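You operate a simulated robot arm through the tools that you are given. There is no shell and no other tool.

The job below is to be done with a simulated robot arm. You get a single attempt, and the scene is never put back.

JOB
Put both bolts from the grey tray into their tin and close it.
Fine: the tin stands on the issue table; the tray is on the goods trolley.

Only the result counts: the job must be done as asked and must still hold three seconds after the hand-in. Knocking over, shifting, dropping, spilling or breaking anything else fails it.

ROBOT AND FRAMES
A 6-joint arm with a fingered hand, fixed in place. Base frame: the origin is on the floor under the middle of its stand, x ahead of it, y to its left, z up; the work surface is at about z = 0.82. Lengths are in m, angles in degrees, forces in N, time in s.
With the tool pointing down near the work surface it reaches from about 0.26 to 0.7 m from the base axis. Its first joint turns from -166.0 to 166.0 degrees. Payload 4 kg.
The tool frame sits at the grasp point between the pads (the TCP): z along the fingers, y along the line on which they close. The tips reach 0.026 m beyond it. The gripper opens to 0.148 m; its body begins 0.073 m behind the TCP. The gripper is a hand of 3 fingers: y runs from the thumb to the fingers, the wrist lies at [0, 0, -0.239] in the tool frame, and closing takes about 1.5 s.
Orientation is that of the tool frame in the base frame, as a unit quaternion [x, y, z, w]. With the fingers straight down and closing along the base's y, the tool's x points along the base's -x, its y along +y and its z along -z.

CONTROLS
- The arm moves only by the tool play_rows. Its argument "plan" is one flat list of numbers, 7 for each row, row after row: the turn, a rotation vector about the tool's x, y, z in units of 5 degrees (1.0 is 5 degrees), then the shift along the tool's x, y, z in units of 50 mm (1.0 is 50 mm), then the gripper command, from -1 (shut) to 1 (fully open), values between in proportion. In form: [rx, ry, rz, dx, dy, dz, claw, rx, ry, rz, dx, dy, dz, claw, ...]. A call has 1 to 20 rows; each row shifts and turns the commanded pose from where the row before left it, along the tool's axes as they then stand. A call with a number of a shift or a turn outside -1 to 1 is refused whole. Each row takes 0.2 s and may step no farther than 0.05 m and 8.6 degrees from the row before; otherwise, or with a gripper value out of range, the whole call is refused. Where a pose cannot be reached the arm comes as near as it can. A force on the tool above 40 N (or 10 N above the force at the start of the call, whichever is more), or a blocked arm, ends the call early, and 0.2 s more pass. Each finger travels about 0.153 m/s and halts on what it meets, pressing with about 32 N; the grip force reading is that of the motor and also rises with nothing between the fingers. The clock runs only during rows and for 0.2 s after the last one: add rows that do not move to give the fingers time. It gives the time, the measured TCP pose, the force on the tool (base axes), the opening and the grip force at its end, in the units of the frame above (readings bear some noise), with the torque about the TCP (base axes, N m) and any sound that the robot's microphone picked up.
- Cameras (640 x 400 px; columns grow to the right, rows downward): "scene" is fixed at [0.0504, -0.5008, 1.485]; the picture's right is [0.94, -0.34, 0.00], its down [-0.17, -0.48, -0.86] and it looks along [0.29, 0.81, -0.51] (base axes); focal length 353 px, centre (320, 200). "wrist" rides on the gripper at [0.068, -0.039, -0.09] in the tool frame; the picture's right is [0.50, 0.87, 0.00], its down [-0.65, 0.38, -0.65] and it looks along [-0.57, 0.33, 0.76] (tool axes); focal length 222 px, centre (320, 200). There is no depth. A picture from a camera that has moved, and an enlarged one, comes with that camera's place and axes in the base frame and with its lens.
- camera(camera): a new picture of that camera. The clock stands still meanwhile.
- slide_trunk(by): moves the trunk up (or, below 0, down) by that many m; the arm rides with it, the base frame stays. It gives what a move gives, with no picture.
- grasp_type(shape): the hand has 3 fingers and takes this shape, open, in about a second: jaw (thumb against the fingers, like two jaws); tri (thumb and two fingers); tip (a fingertip pinch); poke (one finger out to press); point (the index stretched); flat (the hand flat); cup (the hand cupped); fist (a fist). The gripper value then closes the fingers along that shape, each until it touches; the sizes above hold for jaw. It gives what a move gives, with no picture.
- close_up(camera, box): a new picture of the part [left, top, right, bottom] of that camera's present view, enlarged. The clock stands still meanwhile.
- close_job(): hands the job in; it is judged then, once.

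Places have to be worked out from the pictures, the camera data and where the tool is seen. Open the gripper and draw the arm clear of the work before you hand the job in, unless the task says otherwise.

The tools are called after ">>>" as name(argument=value, ...) on one line, values as JSON. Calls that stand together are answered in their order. play_rows: Moves the arm, as the interface text tells. Its arguments: {"type":"object","properties":{"plan":{"type":"array"}},"required":["plan"]} The other tools are called the same way: slide_trunk (by) moves the trunk up or down; grasp_type (shape) gives the hand a shape; camera (camera) takes a picture; close_up (camera, box) takes an enlarged picture of a part of a camera's view; close_job () hands the job in.

At the start:

```text
time_s: 0.0
ee_pos: [0.3896, 0.301, 1.204]
tcp_rot: [0.0, 1.0, 0.001, 0.0]
wrist_force: [-0.8, 0.1, 0.7]
moment: [-0.01, -0.03, -0.01]
finger_gap: 0.1478
gripper_force: 0.1
shape: jaw
trunk travel left (down, up): [-0.275, 0.042]
```

scene: 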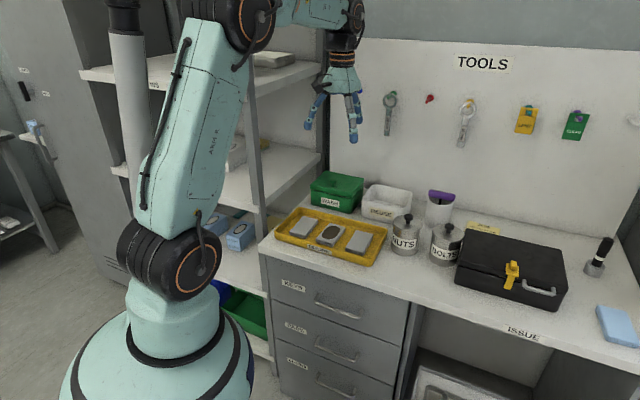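
wrist: 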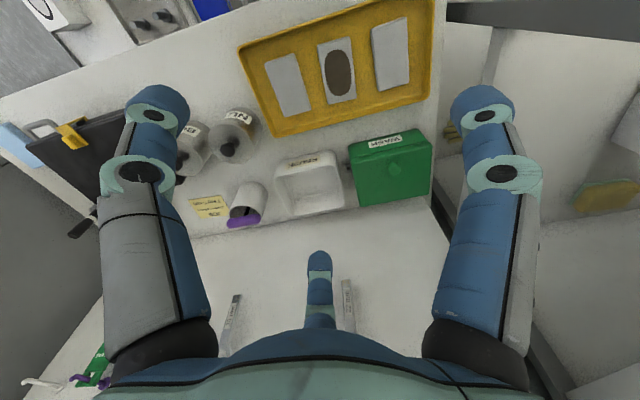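

I start by looking more closely at the table and the parts visible in both cameras, to find the tins, the grey tray and the goods trolley.

>>> close_up(camera="scene", box=[260, 160, 480, 300])

>>> close_up(camera="scene", box=[380, 180, 640, 400])

>>> close_up(camera="wrist", box=[0, 0, 320, 200])

>>> close_up(camera="scene", box=[0, 40, 260, 400])

```text
2.86 times, centred on (370, 230) of scene
camera zoom: at [0.0504, -0.5008, 1.485], right [0.94, -0.34, 0.0], down [-0.17, -0.48, -0.86], along [0.29, 0.81, -0.51], focal length 1010 px, centre (177, 114)
```

zoom: 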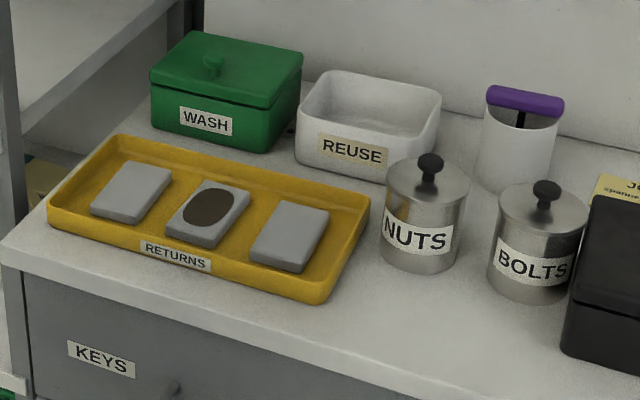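

```text
1.82 times, centred on (510, 290) of scene
camera zoom: at [0.0504, -0.5008, 1.485], right [0.94, -0.34, 0.0], down [-0.17, -0.48, -0.86], along [0.29, 0.81, -0.51], focal length 642 px, centre (-26, 36)
```

zoom: 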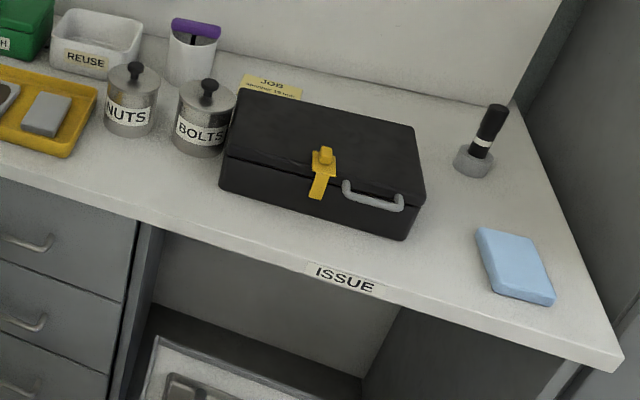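

```text
2.00 times, centred on (160, 100) of wrist
camera zoom: at [0.3228, 0.2616, 1.2933], right [-0.5, 0.87, 0.0], down [0.65, 0.38, 0.65], along [0.57, 0.33, -0.76], focal length 444 px, centre (640, 400)
```

zoom: 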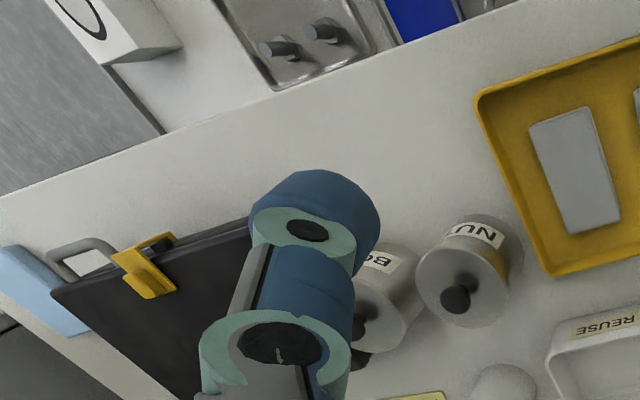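

```text
1.11 times, centred on (130, 220) of scene
camera zoom: at [0.0504, -0.5008, 1.485], right [0.94, -0.34, 0.0], down [-0.17, -0.48, -0.86], along [0.29, 0.81, -0.51], focal length 393 px, centre (531, 178)
```

zoom: 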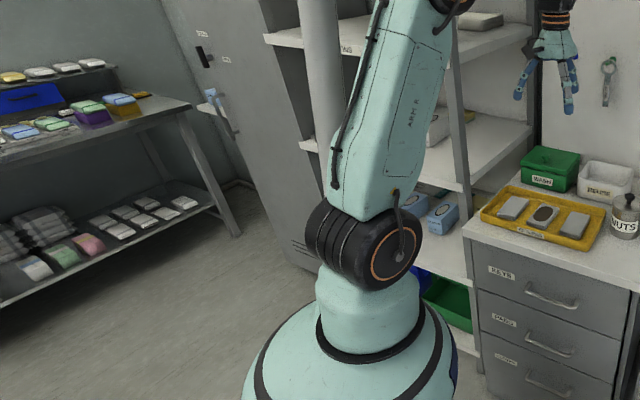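

The tins NUTS and BOLTS stand on the issue table. A grey tray with two bolts appears lower down, in front of or under the table edge, on the trolley at roughly (0.6, -0.1, 0.4). I move the hand to the right at the present height to see the trolley better.

>>> play_rows(plan=[0, 0, 0, 0, -1, 0, 1, 0, 0, 0, 0, -1, 0, 1, 0, 0, 0, 0, -1, 0, 1, 0, 0, 0, 0, -1, 0, 1, 0, 0, 0, 0, -1, 0, 1, 0, 0, 0, 0, -1, 0, 1, 0, 0, 0, 0, -1, 0, 1, 0, 0, 0, 0, -1, 0, 1])

>>> camera(camera="wrist")

>>> camera(camera="scene")

```text
time_s: 1.8
ee_pos: [0.3949, -0.0992, 1.2024]
tcp_rot: [0.0, 1.0, -0.001, -0.001]
wrist_force: [0.4, -0.6, -0.1]
moment: [0.0, -0.01, 0.0]
finger_gap: 0.1481
gripper_force: 0.1
shape: jaw
trunk travel left (down, up): [-0.275, 0.042]
```

```text
taken
camera wrist: at [0.327, -0.1398, 1.2923], right [-0.5, 0.87, 0.0], down [0.65, 0.38, 0.65], along [0.57, 0.33, -0.76], focal length 222 px, centre (320, 200)
```

wrist: 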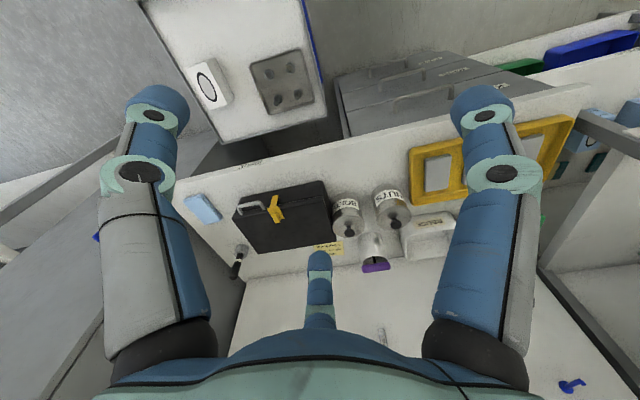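

```text
taken
```

scene: 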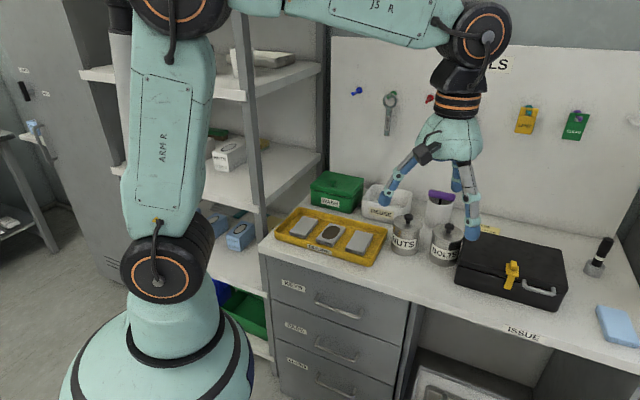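

>>> close_up(camera="wrist", box=[150, 0, 350, 150])

>>> close_up(camera="wrist", box=[200, 150, 500, 300])

```text
2.67 times, centred on (250, 75) of wrist
camera zoom: at [0.327, -0.1398, 1.2923], right [-0.5, 0.87, 0.0], down [0.65, 0.38, 0.65], along [0.57, 0.33, -0.76], focal length 592 px, centre (507, 533)
```

zoom: 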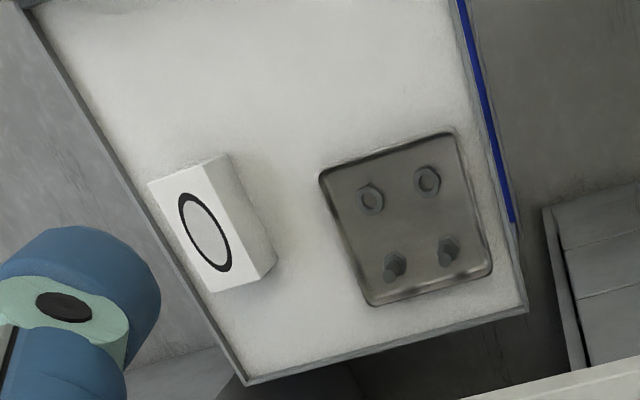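

```text
2.13 times, centred on (350, 225) of wrist
camera zoom: at [0.327, -0.1398, 1.2923], right [-0.5, 0.87, 0.0], down [0.65, 0.38, 0.65], along [0.57, 0.33, -0.76], focal length 474 px, centre (256, 147)
```

zoom: 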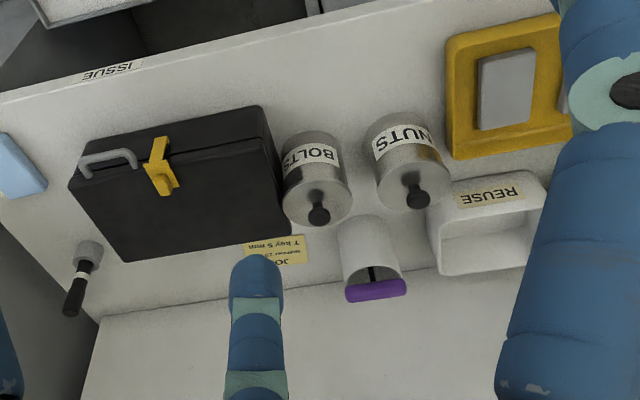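

The tray holds two bolts standing on their heads and two nuts. Comparing the two wrist pictures puts the bolts near (0.599, -0.146) and (0.549, -0.096) at z about 0.53, roughly 4 cm in front of the table edge. Next I try the fingertip pinch in free air to see how the fingers sit.

>>> grasp_type(shape="tip")

>>> camera(camera="wrist")

>>> close_up(camera="scene", box=[360, 60, 520, 260])

```text
time_s: 2.7
ee_pos: [0.3947, -0.0984, 1.2035]
tcp_rot: [0.0, 1.0, 0.0, 0.0]
wrist_force: [-0.2, -0.3, -0.4]
moment: [-0.02, 0.01, -0.01]
finger_gap: 0.148
gripper_force: 0.1
shape: tip
trunk travel left (down, up): [-0.275, 0.042]
```

```text
taken
camera wrist: at [0.3267, -0.1381, 1.2926], right [-0.5, 0.87, 0.0], down [0.65, 0.38, 0.65], along [0.57, 0.33, -0.76], focal length 222 px, centre (320, 200)
```

wrist: 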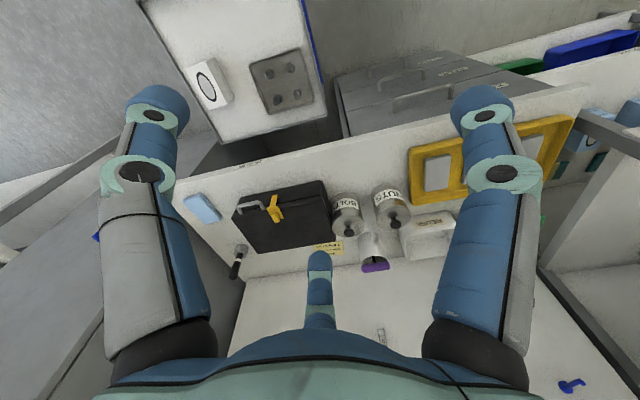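

```text
2.00 times, centred on (440, 160) of scene
camera zoom: at [0.0504, -0.5008, 1.485], right [0.94, -0.34, 0.0], down [-0.17, -0.48, -0.86], along [0.29, 0.81, -0.51], focal length 707 px, centre (80, 280)
```

zoom: 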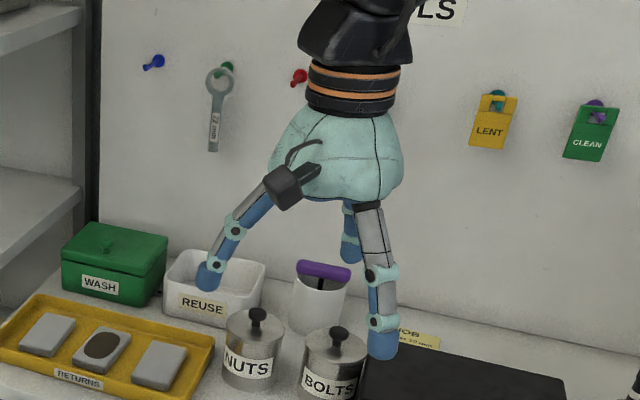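

In the open state the pinch looks the same as the jaw. I close it in free air to see where the tips meet.

>>> play_rows(plan=[0, 0, 0, 0, 0, 0, -1, 0, 0, 0, 0, 0, 0, -1, 0, 0, 0, 0, 0, 0, -1, 0, 0, 0, 0, 0, 0, -1, 0, 0, 0, 0, 0, 0, -1, 0, 0, 0, 0, 0, 0, -1, 0, 0, 0, 0, 0, 0, -1, 0, 0, 0, 0, 0, 0, -1])

>>> camera(camera="wrist")

>>> close_up(camera="scene", box=[360, 60, 520, 260])

```text
time_s: 4.5
ee_pos: [0.3946, -0.0973, 1.2027]
tcp_rot: [0.0, 1.0, 0.0, 0.0]
wrist_force: [-0.6, -0.6, 0.3]
moment: [0.0, -0.01, -0.03]
finger_gap: 0.0001
gripper_force: 32.1
shape: tip
trunk travel left (down, up): [-0.275, 0.042]
```

```text
taken
camera wrist: at [0.3267, -0.1383, 1.2926], right [-0.5, 0.87, 0.0], down [0.65, 0.38, 0.65], along [0.57, 0.33, -0.76], focal length 222 px, centre (320, 200)
```

wrist: 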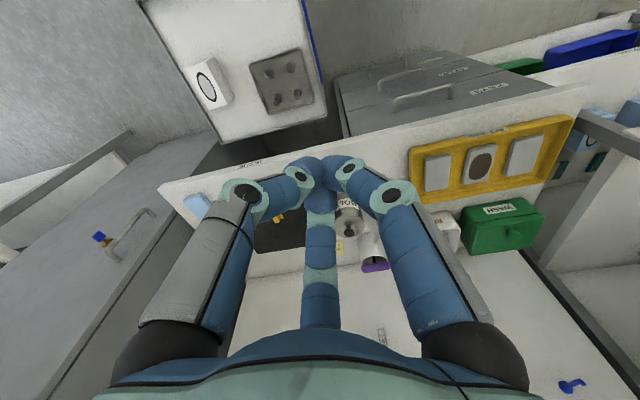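

```text
2.00 times, centred on (440, 160) of scene
camera zoom: at [0.0504, -0.5008, 1.485], right [0.94, -0.34, 0.0], down [-0.17, -0.48, -0.86], along [0.29, 0.81, -0.51], focal length 707 px, centre (80, 280)
```

zoom: 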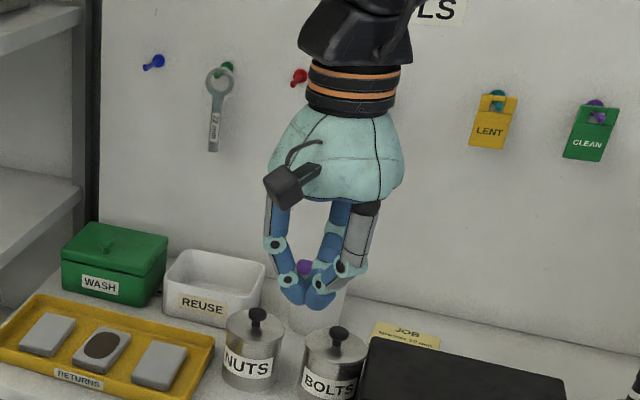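

The fingertips meet at the grasp point. I check the jaw shape closed as well, for comparison.

>>> grasp_type(shape="jaw")

>>> play_rows(plan=[0, 0, 0, 0, 0, 0, -0.7, 0, 0, 0, 0, 0, 0, -0.7, 0, 0, 0, 0, 0, 0, -0.7, 0, 0, 0, 0, 0, 0, -0.7, 0, 0, 0, 0, 0, 0, -0.7, 0, 0, 0, 0, 0, 0, -0.7, 0, 0, 0, 0, 0, 0, -0.7, 0, 0, 0, 0, 0, 0, -0.7])

>>> camera(camera="wrist")

>>> close_up(camera="scene", box=[360, 60, 520, 260])

```text
time_s: 5.4
ee_pos: [0.3946, -0.0979, 1.2027]
tcp_rot: [0.0, 1.0, 0.0, 0.0]
wrist_force: [-0.4, 0.7, 0.3]
moment: [0.01, 0.03, 0.0]
finger_gap: 0.148
gripper_force: 0.1
shape: jaw
trunk travel left (down, up): [-0.275, 0.042]
```

```text
time_s: 7.2
ee_pos: [0.3942, -0.0986, 1.2037]
tcp_rot: [0.0, 1.0, 0.0, 0.0]
wrist_force: [0.0, 0.6, 0.2]
moment: [0.0, -0.03, 0.01]
finger_gap: 0.0226
gripper_force: 0.0
shape: jaw
trunk travel left (down, up): [-0.275, 0.042]
```

```text
taken
camera wrist: at [0.3267, -0.1383, 1.2926], right [-0.5, 0.87, 0.0], down [0.65, 0.38, 0.65], along [0.57, 0.33, -0.76], focal length 222 px, centre (320, 200)
```

wrist: 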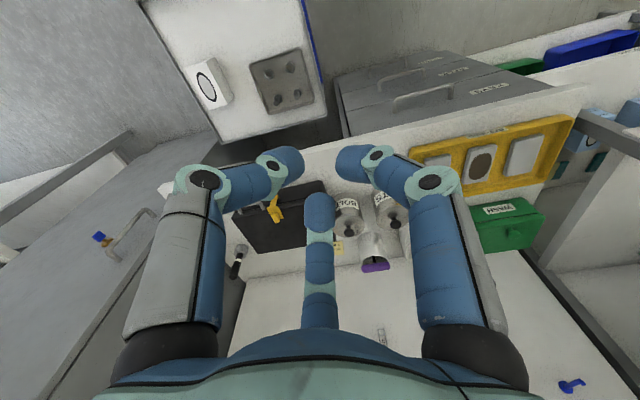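

```text
2.00 times, centred on (440, 160) of scene
camera zoom: at [0.0504, -0.5008, 1.485], right [0.94, -0.34, 0.0], down [-0.17, -0.48, -0.86], along [0.29, 0.81, -0.51], focal length 707 px, centre (80, 280)
```

zoom: 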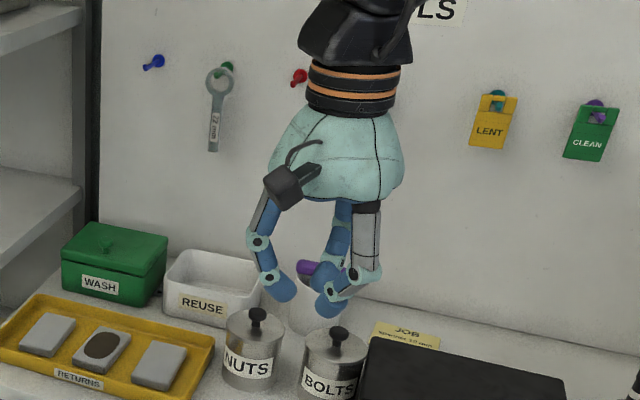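

The jaw closes symmetrically, and a command of -0.7 gives a gap of 22 mm. I judge the BOLTS knob to be near (0.659, 0.138, 0.918). I move the hand to about (0.60, 0.08, 1.10) for a nearer look.

>>> play_rows(plan=[0, 0, 0, -0.589, 0.509, 0.294, -0.2, 0, 0, 0, -0.589, 0.509, 0.294, -0.2, 0, 0, 0, -0.589, 0.509, 0.294, -0.2, 0, 0, 0, -0.589, 0.509, 0.294, -0.2, 0, 0, 0, -0.589, 0.509, 0.294, -0.2, 0, 0, 0, -0.589, 0.509, 0.294, -0.2, 0, 0, 0, -0.589, 0.509, 0.294, -0.2, 0, 0, 0, 0, 0, 0, -0.2])

>>> camera(camera="wrist")

>>> camera(camera="scene")

```text
time_s: 9.0
ee_pos: [0.5969, 0.0798, 1.1021]
tcp_rot: [0.0, 1.0, -0.001, 0.0]
wrist_force: [0.1, 0.4, 0.1]
moment: [0.0, 0.0, 0.0]
finger_gap: 0.0586
gripper_force: 0.1
shape: jaw
trunk travel left (down, up): [-0.275, 0.042]
```

```text
taken
camera wrist: at [0.5291, 0.0403, 1.1912], right [-0.5, 0.87, 0.0], down [0.65, 0.38, 0.65], along [0.57, 0.33, -0.76], focal length 222 px, centre (320, 200)
```

wrist: 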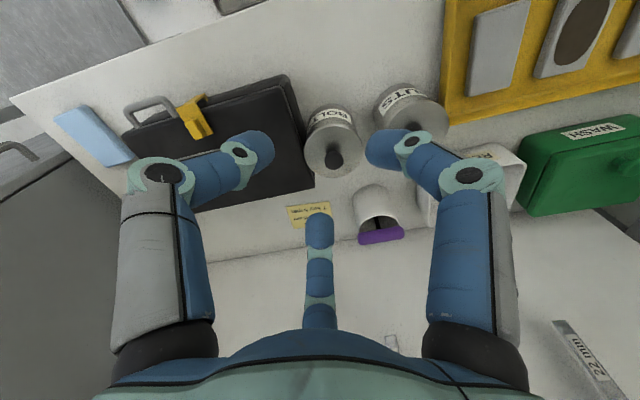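

```text
taken
```

scene: 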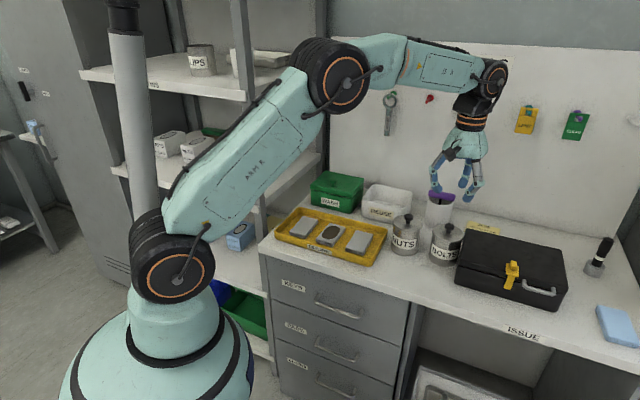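

>>> close_up(camera="wrist", box=[260, 70, 460, 250])

>>> close_up(camera="scene", box=[390, 190, 510, 290])

```text
2.22 times, centred on (360, 160) of wrist
camera zoom: at [0.5291, 0.0403, 1.1912], right [-0.5, 0.87, 0.0], down [0.65, 0.38, 0.65], along [0.57, 0.33, -0.76], focal length 494 px, centre (231, 289)
```

zoom: 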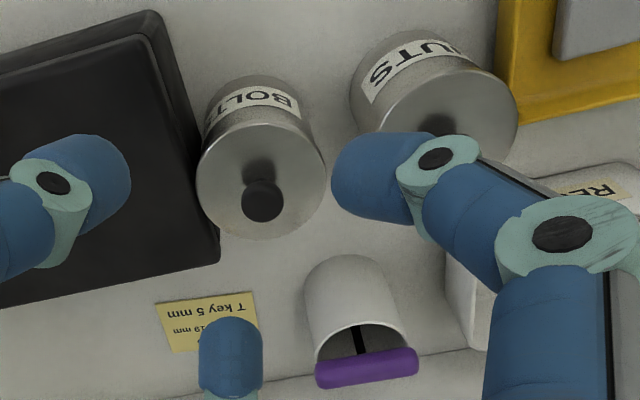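

```text
4.00 times, centred on (450, 240) of scene
camera zoom: at [0.0504, -0.5008, 1.485], right [0.94, -0.34, 0.0], down [-0.17, -0.48, -0.86], along [0.29, 0.81, -0.51], focal length 1413 px, centre (-200, 40)
```

zoom: 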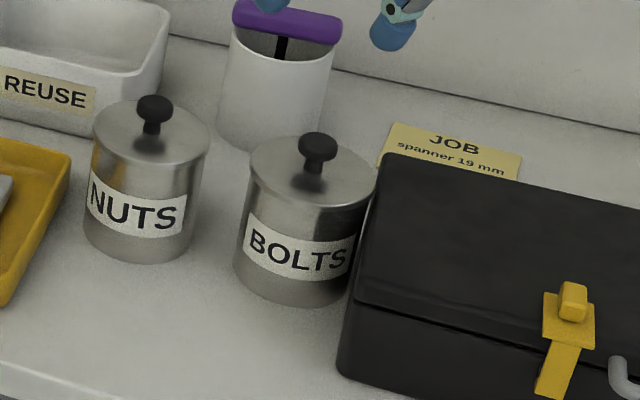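

The BOLTS knob centre works out at about (0.660, 0.138, 0.920), the lid top at about 0.895 and the case top at about 0.886. I turn the hand 45° so that the NUTS knob lies between two fingers, then come to 0.99 m above the knob.

>>> play_rows(plan=[0, 0, -1, 0, 0, 0, -0.2, 0, 0, -1, 0, 0, 0, -0.2, 0, 0, -1, 0, 0, 0, -0.2, 0, 0, -1, 0, 0, 0, -0.2, 0, 0, -1, 0, 0, 0, -0.2, 0, 0, -1, 0, 0, 0, -0.2, 0, 0, -1, 0, 0, 0, -0.2, 0, 0, -1, 0, 0, 0, -0.2, 0, 0, -1, 0, 0, 0, -0.2, 0, 0, 0, -0.428, -0.018, 0.56, -0.2, 0, 0, 0, -0.428, -0.018, 0.56, -0.2, 0, 0, 0, -0.428, -0.018, 0.56, -0.2, 0, 0, 0, -0.428, -0.018, 0.56, -0.2, 0, 0, 0, 0, 0, 0, -0.2])

>>> camera(camera="wrist")

>>> close_up(camera="scene", box=[380, 140, 540, 290])

```text
time_s: 12.0
ee_pos: [0.6593, 0.1363, 0.9904]
tcp_rot: [-0.383, 0.924, -0.001, 0.001]
wrist_force: [0.4, -0.7, 0.4]
moment: [0.01, 0.01, -0.01]
finger_gap: 0.0589
gripper_force: 0.1
shape: jaw
trunk travel left (down, up): [-0.275, 0.042]
```

```text
taken
camera wrist: at [0.6399, 0.0596, 1.08], right [-0.97, 0.26, 0.0], down [0.19, 0.73, 0.65], along [0.17, 0.63, -0.76], focal length 222 px, centre (320, 200)
```

wrist: 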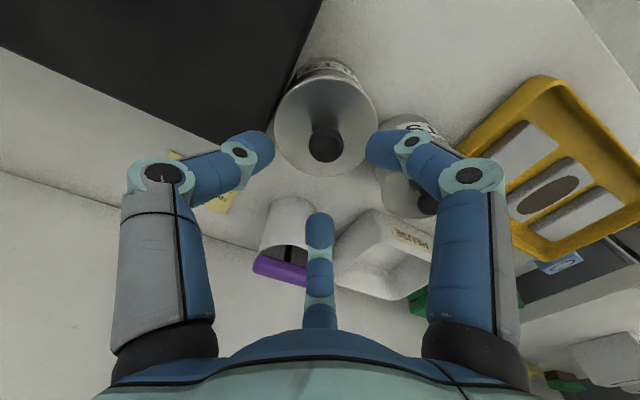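

```text
2.67 times, centred on (460, 215) of scene
camera zoom: at [0.0504, -0.5008, 1.485], right [0.94, -0.34, 0.0], down [-0.17, -0.48, -0.86], along [0.29, 0.81, -0.51], focal length 942 px, centre (-53, 160)
```

zoom: 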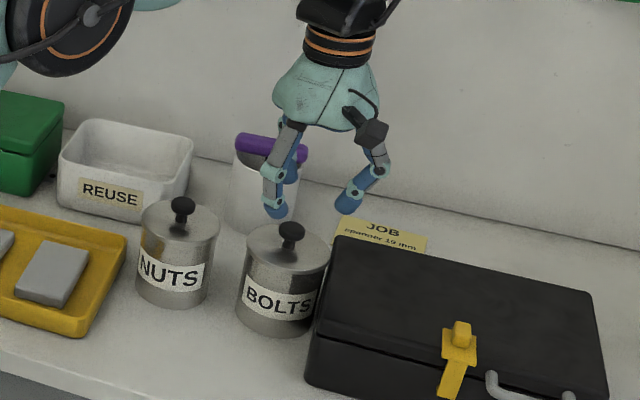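

The hand is above the knob. I enlarge the wrist view to refine the knob's position before going down.

>>> close_up(camera="wrist", box=[250, 50, 400, 190])

```text
2.86 times, centred on (325, 120) of wrist
camera zoom: at [0.6399, 0.0596, 1.08], right [-0.97, 0.26, 0.0], down [0.19, 0.73, 0.65], along [0.17, 0.63, -0.76], focal length 635 px, centre (306, 429)
```

zoom: 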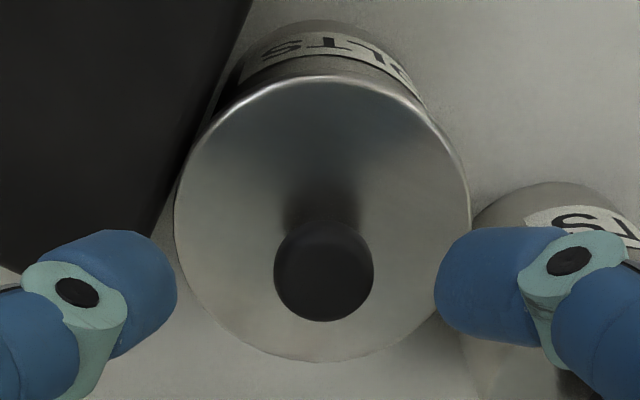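

The knob sits within 2 mm of the hand's axis. I go down to z = 0.926 and close the jaw on the knob.

>>> play_rows(plan=[0, 0, 0, 0, 0.02, 0.5, -0.2, 0, 0, 0, 0, 0.02, 0.5, -0.2, 0, 0, 0, 0, 0, 0.28, -0.2, 0, 0, 0, 0, 0, 0, -0.2])

>>> close_up(camera="wrist", box=[200, 50, 440, 210])

>>> close_up(camera="scene", box=[380, 160, 520, 290])

```text
time_s: 12.9
ee_pos: [0.6609, 0.1391, 0.9365]
tcp_rot: [-0.383, 0.924, -0.001, 0.008]
wrist_force: [-6.3, -2.1, 14.9]
moment: [-0.2, 0.24, -0.05]
finger_gap: 0.0308
gripper_force: 27.4
shape: jaw
trunk travel left (down, up): [-0.275, 0.042]
stopped in row 4: the force on the tool passed its limit at 44 N (the readings are from after the stop); the commanded pose is now the measured one
```

```text
2.50 times, centred on (320, 130) of wrist
camera zoom: at [0.6395, 0.0625, 1.0249], right [-0.97, 0.26, -0.01], down [0.18, 0.73, 0.66], along [0.18, 0.63, -0.75], focal length 555 px, centre (320, 375)
```

zoom: 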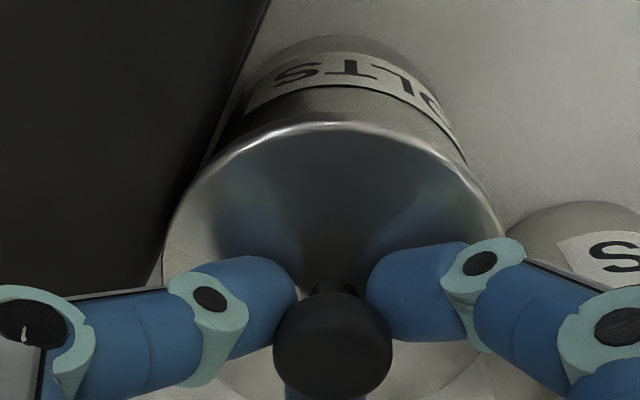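

```text
3.08 times, centred on (450, 225) of scene
camera zoom: at [0.0504, -0.5008, 1.485], right [0.94, -0.34, 0.0], down [-0.17, -0.48, -0.86], along [0.29, 0.81, -0.51], focal length 1087 px, centre (-80, 123)
```

zoom: 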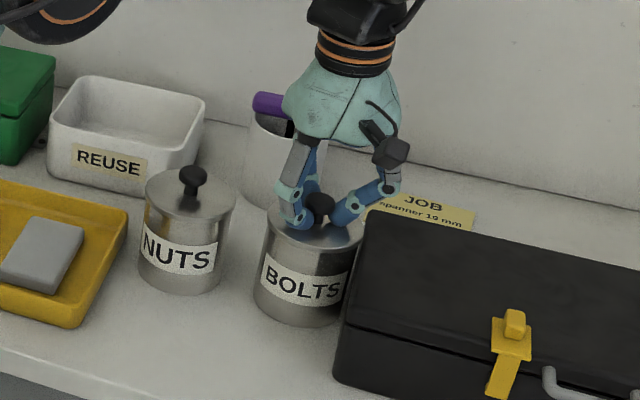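

The fingertips met the lid at about 44 N and slid in under the knob head; the tin looks unmoved. I raise the hand 5 mm to take the load off while keeping the fingers where they are, then close on the stem.

>>> play_rows(plan=[0, 0, 0, 0, 0, -0.05, -0.6, 0, 0, 0, 0, 0, -0.05, -0.6, 0, 0, 0, 0, 0, 0, -0.6])

>>> close_up(camera="wrist", box=[200, 50, 440, 210])

```text
time_s: 13.7
ee_pos: [0.6617, 0.1391, 0.9372]
tcp_rot: [-0.383, 0.924, -0.001, 0.006]
wrist_force: [-2.9, 0.4, 6.7]
moment: [-0.04, 0.09, 0.02]
finger_gap: 0.0302
gripper_force: 0.0
shape: jaw
trunk travel left (down, up): [-0.275, 0.042]
```

```text
2.50 times, centred on (320, 130) of wrist
camera zoom: at [0.6385, 0.0632, 1.0276], right [-0.97, 0.26, -0.01], down [0.19, 0.73, 0.66], along [0.18, 0.63, -0.75], focal length 555 px, centre (320, 375)
```

zoom: 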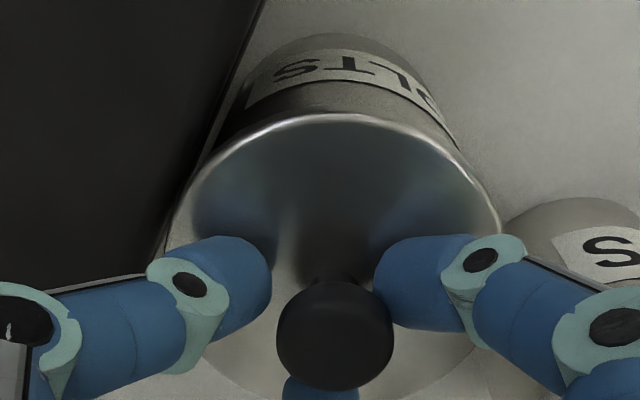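

About 7 N remains. I raise the hand 4 mm more and check that the load is gone.

>>> play_rows(plan=[0, 0, 0, 0, 0, -0.08, -0.6, 0, 0, 0, 0, 0, 0, -0.6])

>>> close_up(camera="wrist", box=[200, 50, 440, 210])

>>> close_up(camera="scene", box=[410, 170, 500, 270])

```text
time_s: 14.3
ee_pos: [0.6609, 0.1388, 0.9426]
tcp_rot: [-0.383, 0.924, -0.001, 0.007]
wrist_force: [-0.8, 0.0, -0.7]
moment: [0.02, 0.04, 0.0]
finger_gap: 0.0297
gripper_force: 0.1
shape: jaw
trunk travel left (down, up): [-0.275, 0.042]
```

```text
2.50 times, centred on (320, 130) of wrist
camera zoom: at [0.6397, 0.063, 1.0316], right [-0.97, 0.26, -0.01], down [0.19, 0.73, 0.66], along [0.18, 0.63, -0.75], focal length 555 px, centre (320, 375)
```

zoom: 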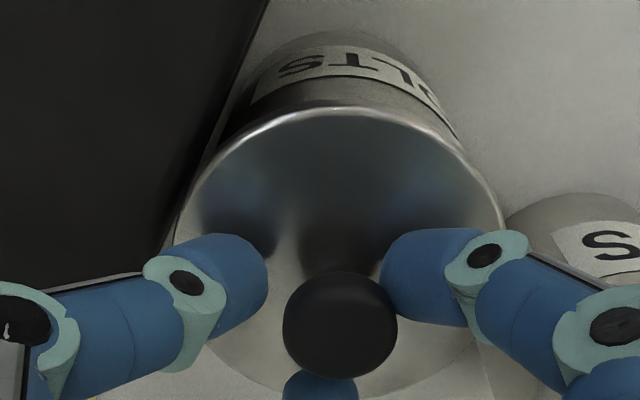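

```text
4.00 times, centred on (455, 220) of scene
camera zoom: at [0.0504, -0.5008, 1.485], right [0.94, -0.34, 0.0], down [-0.17, -0.48, -0.86], along [0.29, 0.81, -0.51], focal length 1413 px, centre (-220, 120)
```

zoom: 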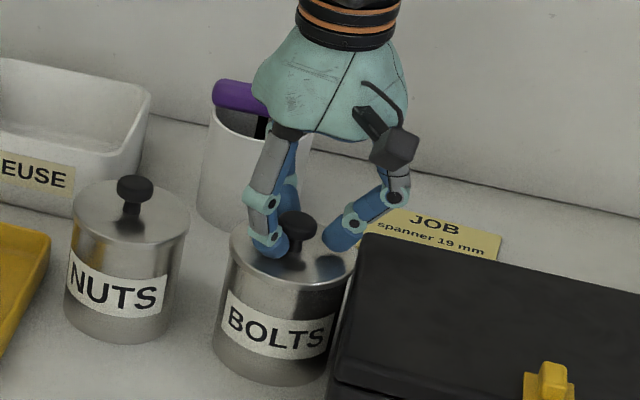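

The load is gone, and the knob sits slightly nearer one finger. I shift about 2 mm to centre it and then close.

>>> play_rows(plan=[0, 0, 0, 0.02, 0.04, 0, -0.6, 0, 0, 0, 0, 0, 0, -0.7, 0, 0, 0, 0, 0, 0, -0.8, 0, 0, 0, 0, 0, 0, -0.9, 0, 0, 0, 0, 0, 0, -1, 0, 0, 0, 0, 0, 0, -1, 0, 0, 0, 0, 0, 0, -1])

>>> close_up(camera="wrist", box=[200, 50, 440, 210])

>>> close_up(camera="scene", box=[410, 170, 500, 270])

```text
time_s: 15.9
ee_pos: [0.6584, 0.1394, 0.9435]
tcp_rot: [-0.383, 0.924, -0.001, 0.007]
wrist_force: [0.2, 0.8, -0.2]
moment: [0.01, 0.02, 0.02]
finger_gap: 0.0165
gripper_force: 31.9
shape: jaw
trunk travel left (down, up): [-0.275, 0.042]
heard: snap
```

```text
2.50 times, centred on (320, 130) of wrist
camera zoom: at [0.6374, 0.0636, 1.0318], right [-0.97, 0.26, -0.01], down [0.19, 0.73, 0.66], along [0.18, 0.63, -0.75], focal length 555 px, centre (320, 375)
```

zoom: 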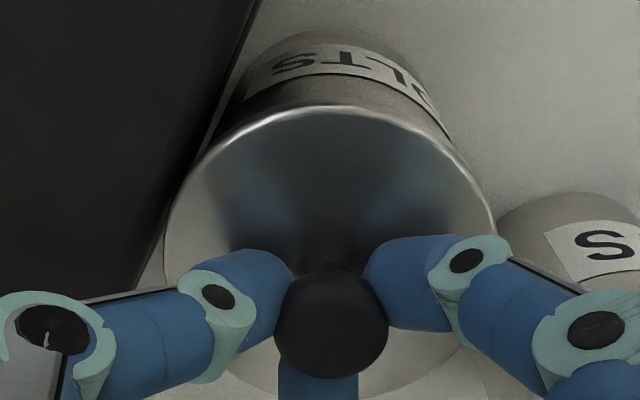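

```text
4.00 times, centred on (455, 220) of scene
camera zoom: at [0.0504, -0.5008, 1.485], right [0.94, -0.34, 0.0], down [-0.17, -0.48, -0.86], along [0.29, 0.81, -0.51], focal length 1413 px, centre (-220, 120)
```

zoom: 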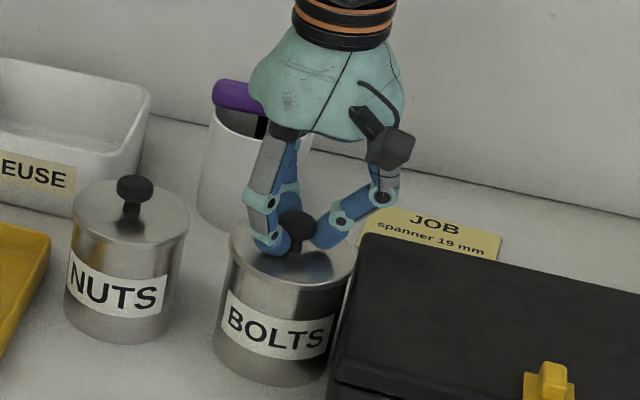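

The fingers hold the knob (gap 16.5 mm, 32 N) and there was a snap sound. I lift slowly by 15 mm to see whether the lid comes off alone.

>>> play_rows(plan=[0, 0, 0, 0, 0, -0.1, -1, 0, 0, 0, 0, 0, -0.1, -1, 0, 0, 0, 0, 0, -0.1, -1, 0, 0, 0, 0, 0, 0, -1])

>>> close_up(camera="scene", box=[410, 170, 500, 270])

>>> close_up(camera="wrist", box=[200, 50, 440, 210])

```text
time_s: 16.9
ee_pos: [0.6587, 0.1411, 0.9579]
tcp_rot: [-0.383, 0.924, -0.001, 0.008]
wrist_force: [-0.2, 0.0, 0.6]
moment: [0.02, -0.04, 0.0]
finger_gap: 0.0166
gripper_force: 32.6
shape: jaw
trunk travel left (down, up): [-0.275, 0.042]
```

```text
4.00 times, centred on (455, 220) of scene
camera zoom: at [0.0504, -0.5008, 1.485], right [0.94, -0.34, 0.0], down [-0.17, -0.48, -0.86], along [0.29, 0.81, -0.51], focal length 1413 px, centre (-220, 120)
```

zoom: 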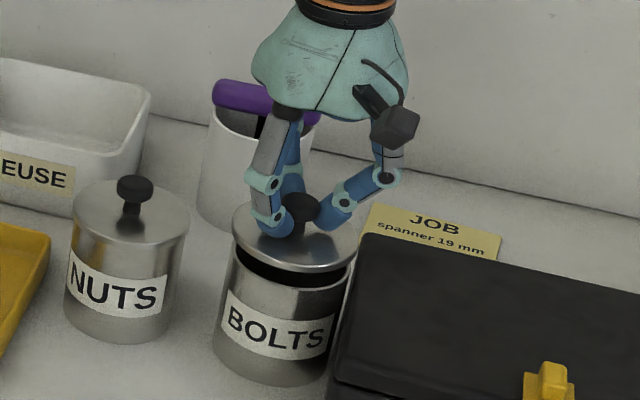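

```text
2.50 times, centred on (320, 130) of wrist
camera zoom: at [0.6373, 0.0645, 1.0465], right [-0.97, 0.26, -0.01], down [0.19, 0.73, 0.66], along [0.18, 0.63, -0.75], focal length 555 px, centre (320, 375)
```

zoom: 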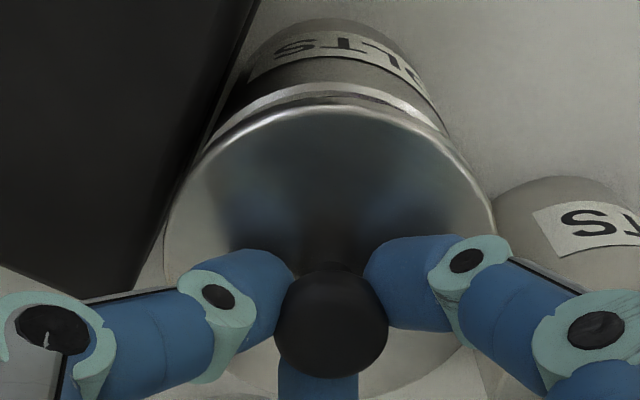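

The lid is off and the tin stayed put. I lift higher and carry the lid to the free spot in front of the tins, at about (0.524, 0.094).

>>> play_rows(plan=[0, 0, 0, 0, 0, -0.42, -1, 0, 0, 0, 0, 0, -0.42, -1, 0, 0, 0, 0, 0, -0.42, -1, 0, 0, 0, 0.513, 0.247, 0, -1, 0, 0, 0, 0.513, 0.247, 0, -1, 0, 0, 0, 0.513, 0.247, 0, -1, 0, 0, 0, 0.513, 0.247, 0, -1, 0, 0, 0, 0.513, 0.247, 0, -1, 0, 0, 0, 0, 0, 0.5, -1, 0, 0, 0, 0, 0, 0.5, -1, 0, 0, 0, 0, 0, 0.5, -1, 0, 0, 0, 0, 0, 0.4, -1, 0, 0, 0, 0, 0, 0.3, -1, 0, 0, 0, 0, 0, 0, -1])

>>> camera(camera="scene")

>>> close_up(camera="scene", box=[360, 170, 500, 290])

>>> camera(camera="wrist")

```text
time_s: 19.9
ee_pos: [0.5245, 0.0941, 0.908]
tcp_rot: [-0.384, 0.923, 0.0, 0.007]
wrist_force: [-0.1, 0.3, 0.3]
moment: [0.02, 0.01, 0.01]
finger_gap: 0.0162
gripper_force: 32.0
shape: jaw
trunk travel left (down, up): [-0.275, 0.042]
```

```text
taken
```

scene: 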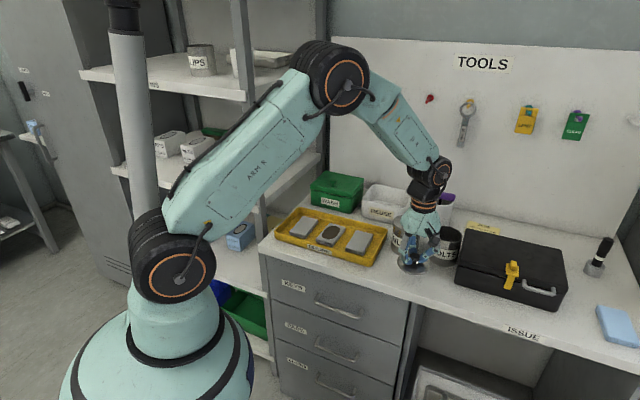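

```text
3.33 times, centred on (430, 230) of scene
camera zoom: at [0.0504, -0.5008, 1.485], right [0.94, -0.34, 0.0], down [-0.17, -0.48, -0.86], along [0.29, 0.81, -0.51], focal length 1178 px, centre (-47, 100)
```

zoom: 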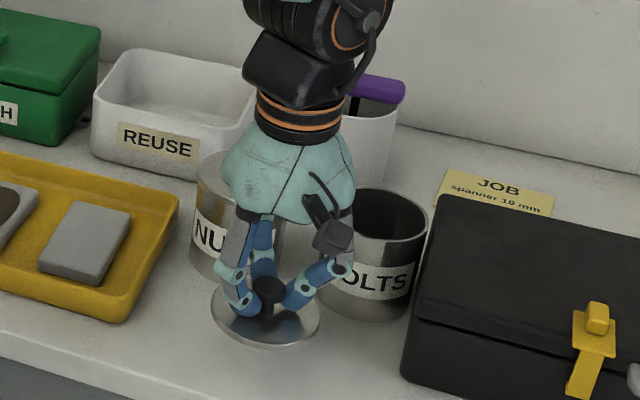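

```text
taken
camera wrist: at [0.5021, 0.017, 0.9981], right [-0.97, 0.26, -0.01], down [0.19, 0.73, 0.66], along [0.18, 0.63, -0.75], focal length 222 px, centre (320, 200)
```

wrist: 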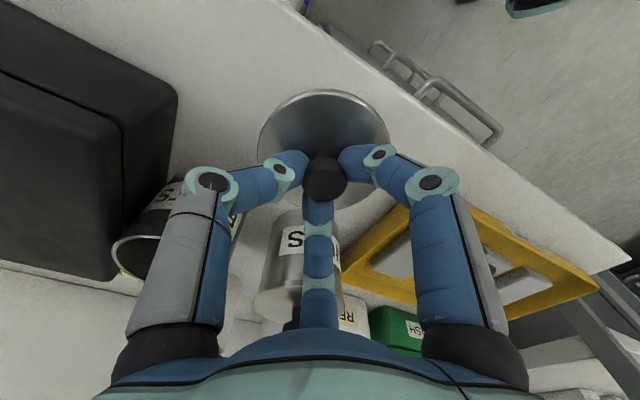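

The lid hangs level over the free spot, about 3 cm above the table. I lower it in small steps and watch the force.

>>> play_rows(plan=[0, 0, 0, 0, 0, 0.2, -1, 0, 0, 0, 0, 0, 0.16, -1, 0, 0, 0, 0, 0, 0.04, -1, 0, 0, 0, 0, 0, 0.04, -1, 0, 0, 0, 0, 0, 0, -1])

>>> close_up(camera="scene", box=[380, 220, 480, 290])

```text
time_s: 21.1
ee_pos: [0.525, 0.0915, 0.8881]
tcp_rot: [-0.384, 0.923, -0.001, 0.007]
wrist_force: [-0.9, 0.4, -0.3]
moment: [0.02, -0.02, -0.01]
finger_gap: 0.0162
gripper_force: 32.4
shape: jaw
trunk travel left (down, up): [-0.275, 0.042]
```

```text
5.71 times, centred on (430, 255) of scene
camera zoom: at [0.0504, -0.5008, 1.485], right [0.94, -0.34, 0.0], down [-0.17, -0.48, -0.86], along [0.29, 0.81, -0.51], focal length 2019 px, centre (-309, -114)
```

zoom: 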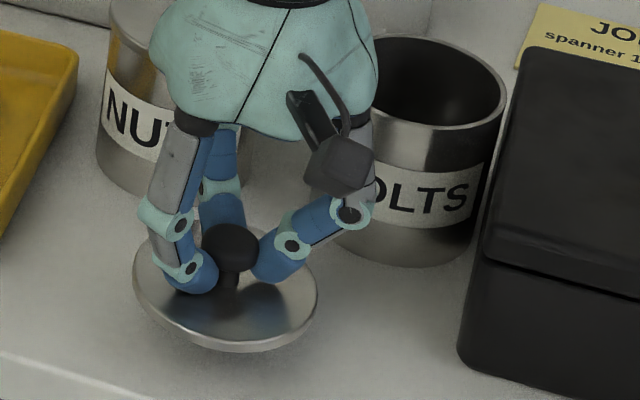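

No contact yet at z = 0.888. I keep lowering in small steps.

>>> play_rows(plan=[0, 0, 0, 0, 0, 0.05, -1, 0, 0, 0, 0, 0, 0.05, -1, 0, 0, 0, 0, 0, 0.05, -1, 0, 0, 0, 0, 0, 0, -1])

>>> close_up(camera="scene", box=[380, 220, 480, 290])

```text
time_s: 22.1
ee_pos: [0.5258, 0.0931, 0.8796]
tcp_rot: [-0.384, 0.923, -0.001, 0.007]
wrist_force: [-0.6, -0.7, -0.4]
moment: [0.01, 0.01, 0.02]
finger_gap: 0.0162
gripper_force: 32.2
shape: jaw
trunk travel left (down, up): [-0.275, 0.042]
```

```text
5.71 times, centred on (430, 255) of scene
camera zoom: at [0.0504, -0.5008, 1.485], right [0.94, -0.34, 0.0], down [-0.17, -0.48, -0.86], along [0.29, 0.81, -0.51], focal length 2019 px, centre (-309, -114)
```

zoom: 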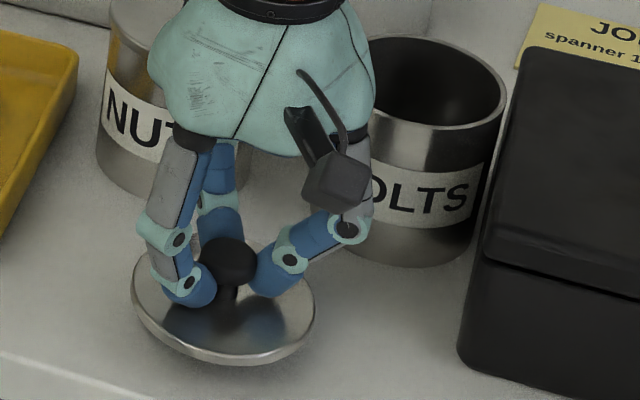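

Still free at 0.880. I lower a further 6 mm in finer steps.

>>> play_rows(plan=[0, 0, 0, 0, 0, 0.04, -1, 0, 0, 0, 0, 0, 0.04, -1, 0, 0, 0, 0, 0, 0.04, -1, 0, 0, 0, 0, 0, 0, -1])

>>> close_up(camera="scene", box=[380, 220, 480, 290])

```text
time_s: 23.1
ee_pos: [0.5263, 0.0913, 0.8729]
tcp_rot: [-0.384, 0.923, -0.001, 0.007]
wrist_force: [0.2, 0.8, 0.4]
moment: [-0.03, 0.01, -0.04]
finger_gap: 0.0165
gripper_force: 31.9
shape: jaw
trunk travel left (down, up): [-0.275, 0.042]
```

```text
5.71 times, centred on (430, 255) of scene
camera zoom: at [0.0504, -0.5008, 1.485], right [0.94, -0.34, 0.0], down [-0.17, -0.48, -0.86], along [0.29, 0.81, -0.51], focal length 2019 px, centre (-309, -114)
```

zoom: 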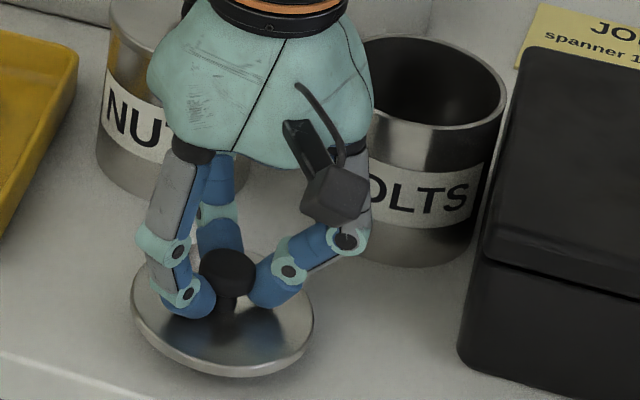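

No load yet. I go on downwards, 2 mm at a time.

>>> play_rows(plan=[0, 0, 0, 0, 0, 0.04, -1, 0, 0, 0, 0, 0, 0.04, -1, 0, 0, 0, 0, 0, 0, -1])

>>> close_up(camera="scene", box=[380, 220, 480, 290])

```text
time_s: 23.9
ee_pos: [0.5271, 0.0932, 0.8693]
tcp_rot: [-0.384, 0.923, -0.001, 0.006]
wrist_force: [0.2, 0.3, -0.4]
moment: [0.01, -0.04, 0.0]
finger_gap: 0.0163
gripper_force: 32.3
shape: jaw
trunk travel left (down, up): [-0.275, 0.042]
```

```text
5.71 times, centred on (430, 255) of scene
camera zoom: at [0.0504, -0.5008, 1.485], right [0.94, -0.34, 0.0], down [-0.17, -0.48, -0.86], along [0.29, 0.81, -0.51], focal length 2019 px, centre (-309, -114)
```

zoom: 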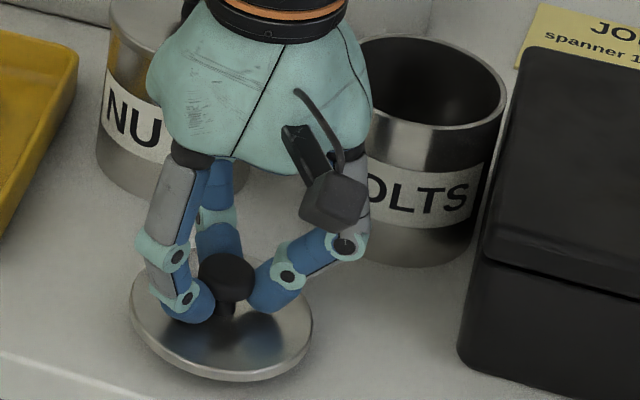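

Close to the table now, still without load. I continue with two more 1.5 mm steps.

>>> play_rows(plan=[0, 0, 0, 0, 0, 0.03, -1, 0, 0, 0, 0, 0, 0.03, -1, 0, 0, 0, 0, 0, 0, -1])

>>> close_up(camera="scene", box=[380, 220, 480, 290])

```text
time_s: 24.7
ee_pos: [0.5268, 0.0932, 0.8653]
tcp_rot: [-0.384, 0.923, -0.001, 0.007]
wrist_force: [0.1, -0.2, -0.6]
moment: [-0.01, 0.03, -0.01]
finger_gap: 0.0164
gripper_force: 31.5
shape: jaw
trunk travel left (down, up): [-0.275, 0.042]
```

```text
5.71 times, centred on (430, 255) of scene
camera zoom: at [0.0504, -0.5008, 1.485], right [0.94, -0.34, 0.0], down [-0.17, -0.48, -0.86], along [0.29, 0.81, -0.51], focal length 2019 px, centre (-309, -114)
```

zoom: 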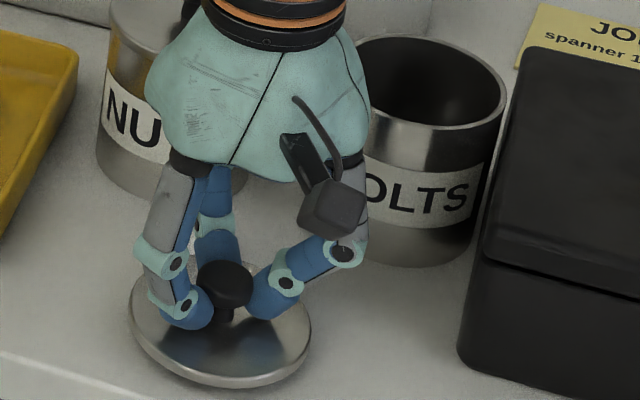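

The lid still moves freely. I take two more 1.5 mm steps.

>>> play_rows(plan=[0, 0, 0, 0, 0, 0.03, -1, 0, 0, 0, 0, 0, 0.03, -1, 0, 0, 0, 0, 0, 0, -1])

>>> close_up(camera="scene", box=[380, 220, 480, 290])

```text
time_s: 25.5
ee_pos: [0.5258, 0.0929, 0.8631]
tcp_rot: [-0.383, 0.924, -0.001, 0.008]
wrist_force: [0.1, 1.2, 1.0]
moment: [0.03, 0.04, -0.01]
finger_gap: 0.0164
gripper_force: 32.1
shape: jaw
trunk travel left (down, up): [-0.275, 0.042]
```

```text
5.71 times, centred on (430, 255) of scene
camera zoom: at [0.0504, -0.5008, 1.485], right [0.94, -0.34, 0.0], down [-0.17, -0.48, -0.86], along [0.29, 0.81, -0.51], focal length 2019 px, centre (-309, -114)
```

zoom: 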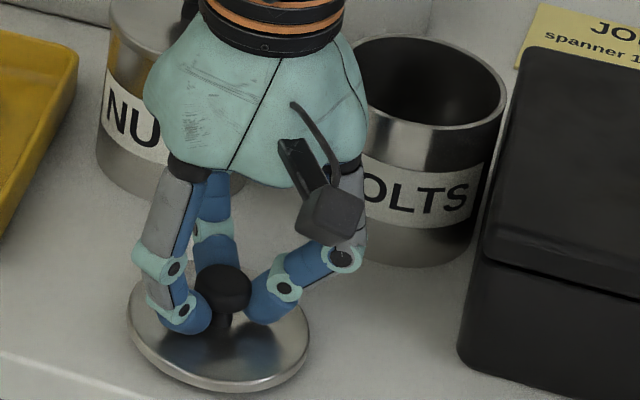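

There may be about 1 N now, but it is within noise. I take one more 1.5 mm step and then another.

>>> play_rows(plan=[0, 0, 0, 0, 0, 0.03, -1, 0, 0, 0, 0, 0, 0.02, -1, 0, 0, 0, 0, 0, 0, -1])

>>> close_up(camera="scene", box=[380, 220, 480, 290])

```text
time_s: 26.3
ee_pos: [0.5248, 0.0925, 0.861]
tcp_rot: [-0.383, 0.924, -0.001, 0.008]
wrist_force: [1.7, 0.0, 15.8]
moment: [-0.06, 0.01, 0.05]
finger_gap: 0.0165
gripper_force: 31.2
shape: jaw
trunk travel left (down, up): [-0.275, 0.042]
```

```text
5.71 times, centred on (430, 255) of scene
camera zoom: at [0.0504, -0.5008, 1.485], right [0.94, -0.34, 0.0], down [-0.17, -0.48, -0.86], along [0.29, 0.81, -0.51], focal length 2019 px, centre (-309, -114)
```

zoom: 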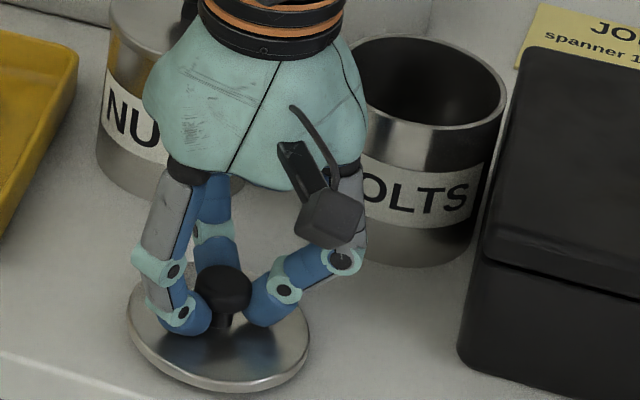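

The lid now rests on the table (about 16 N at TCP z = 0.861). I ease up 1 mm and open the fingers a little to let go of the knob.

>>> play_rows(plan=[0, 0, 0, 0, 0, -0.02, -1, 0, 0, 0, 0, 0, 0, -0.8, 0, 0, 0, 0, 0, 0, -0.6, 0, 0, 0, 0, 0, 0, -0.45, 0, 0, 0, 0, 0, 0, -0.45, 0, 0, 0, 0, 0, 0, -0.45])

>>> close_up(camera="scene", box=[380, 220, 480, 290])

>>> close_up(camera="wrist", box=[220, 70, 420, 230])

```text
time_s: 27.7
ee_pos: [0.5264, 0.0923, 0.8613]
tcp_rot: [-0.384, 0.923, -0.001, 0.007]
wrist_force: [-0.1, 0.1, 0.2]
moment: [-0.02, 0.0, -0.04]
finger_gap: 0.0409
gripper_force: 0.0
shape: jaw
trunk travel left (down, up): [-0.275, 0.042]
```

```text
5.71 times, centred on (430, 255) of scene
camera zoom: at [0.0504, -0.5008, 1.485], right [0.94, -0.34, 0.0], down [-0.17, -0.48, -0.86], along [0.29, 0.81, -0.51], focal length 2019 px, centre (-309, -114)
```

zoom: 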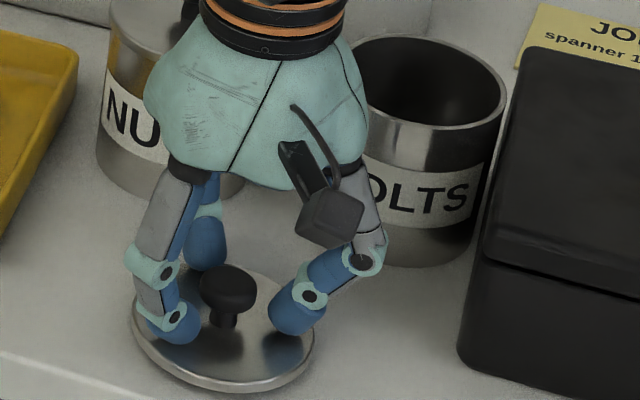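

```text
2.50 times, centred on (320, 150) of wrist
camera zoom: at [0.5048, 0.0163, 0.9502], right [-0.97, 0.26, -0.01], down [0.19, 0.73, 0.66], along [0.18, 0.63, -0.75], focal length 555 px, centre (320, 325)
```

zoom: 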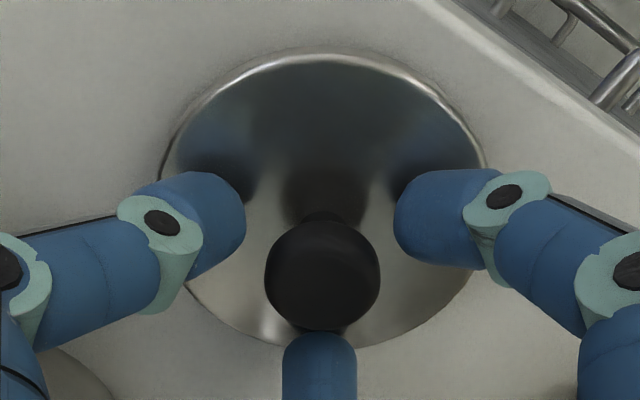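

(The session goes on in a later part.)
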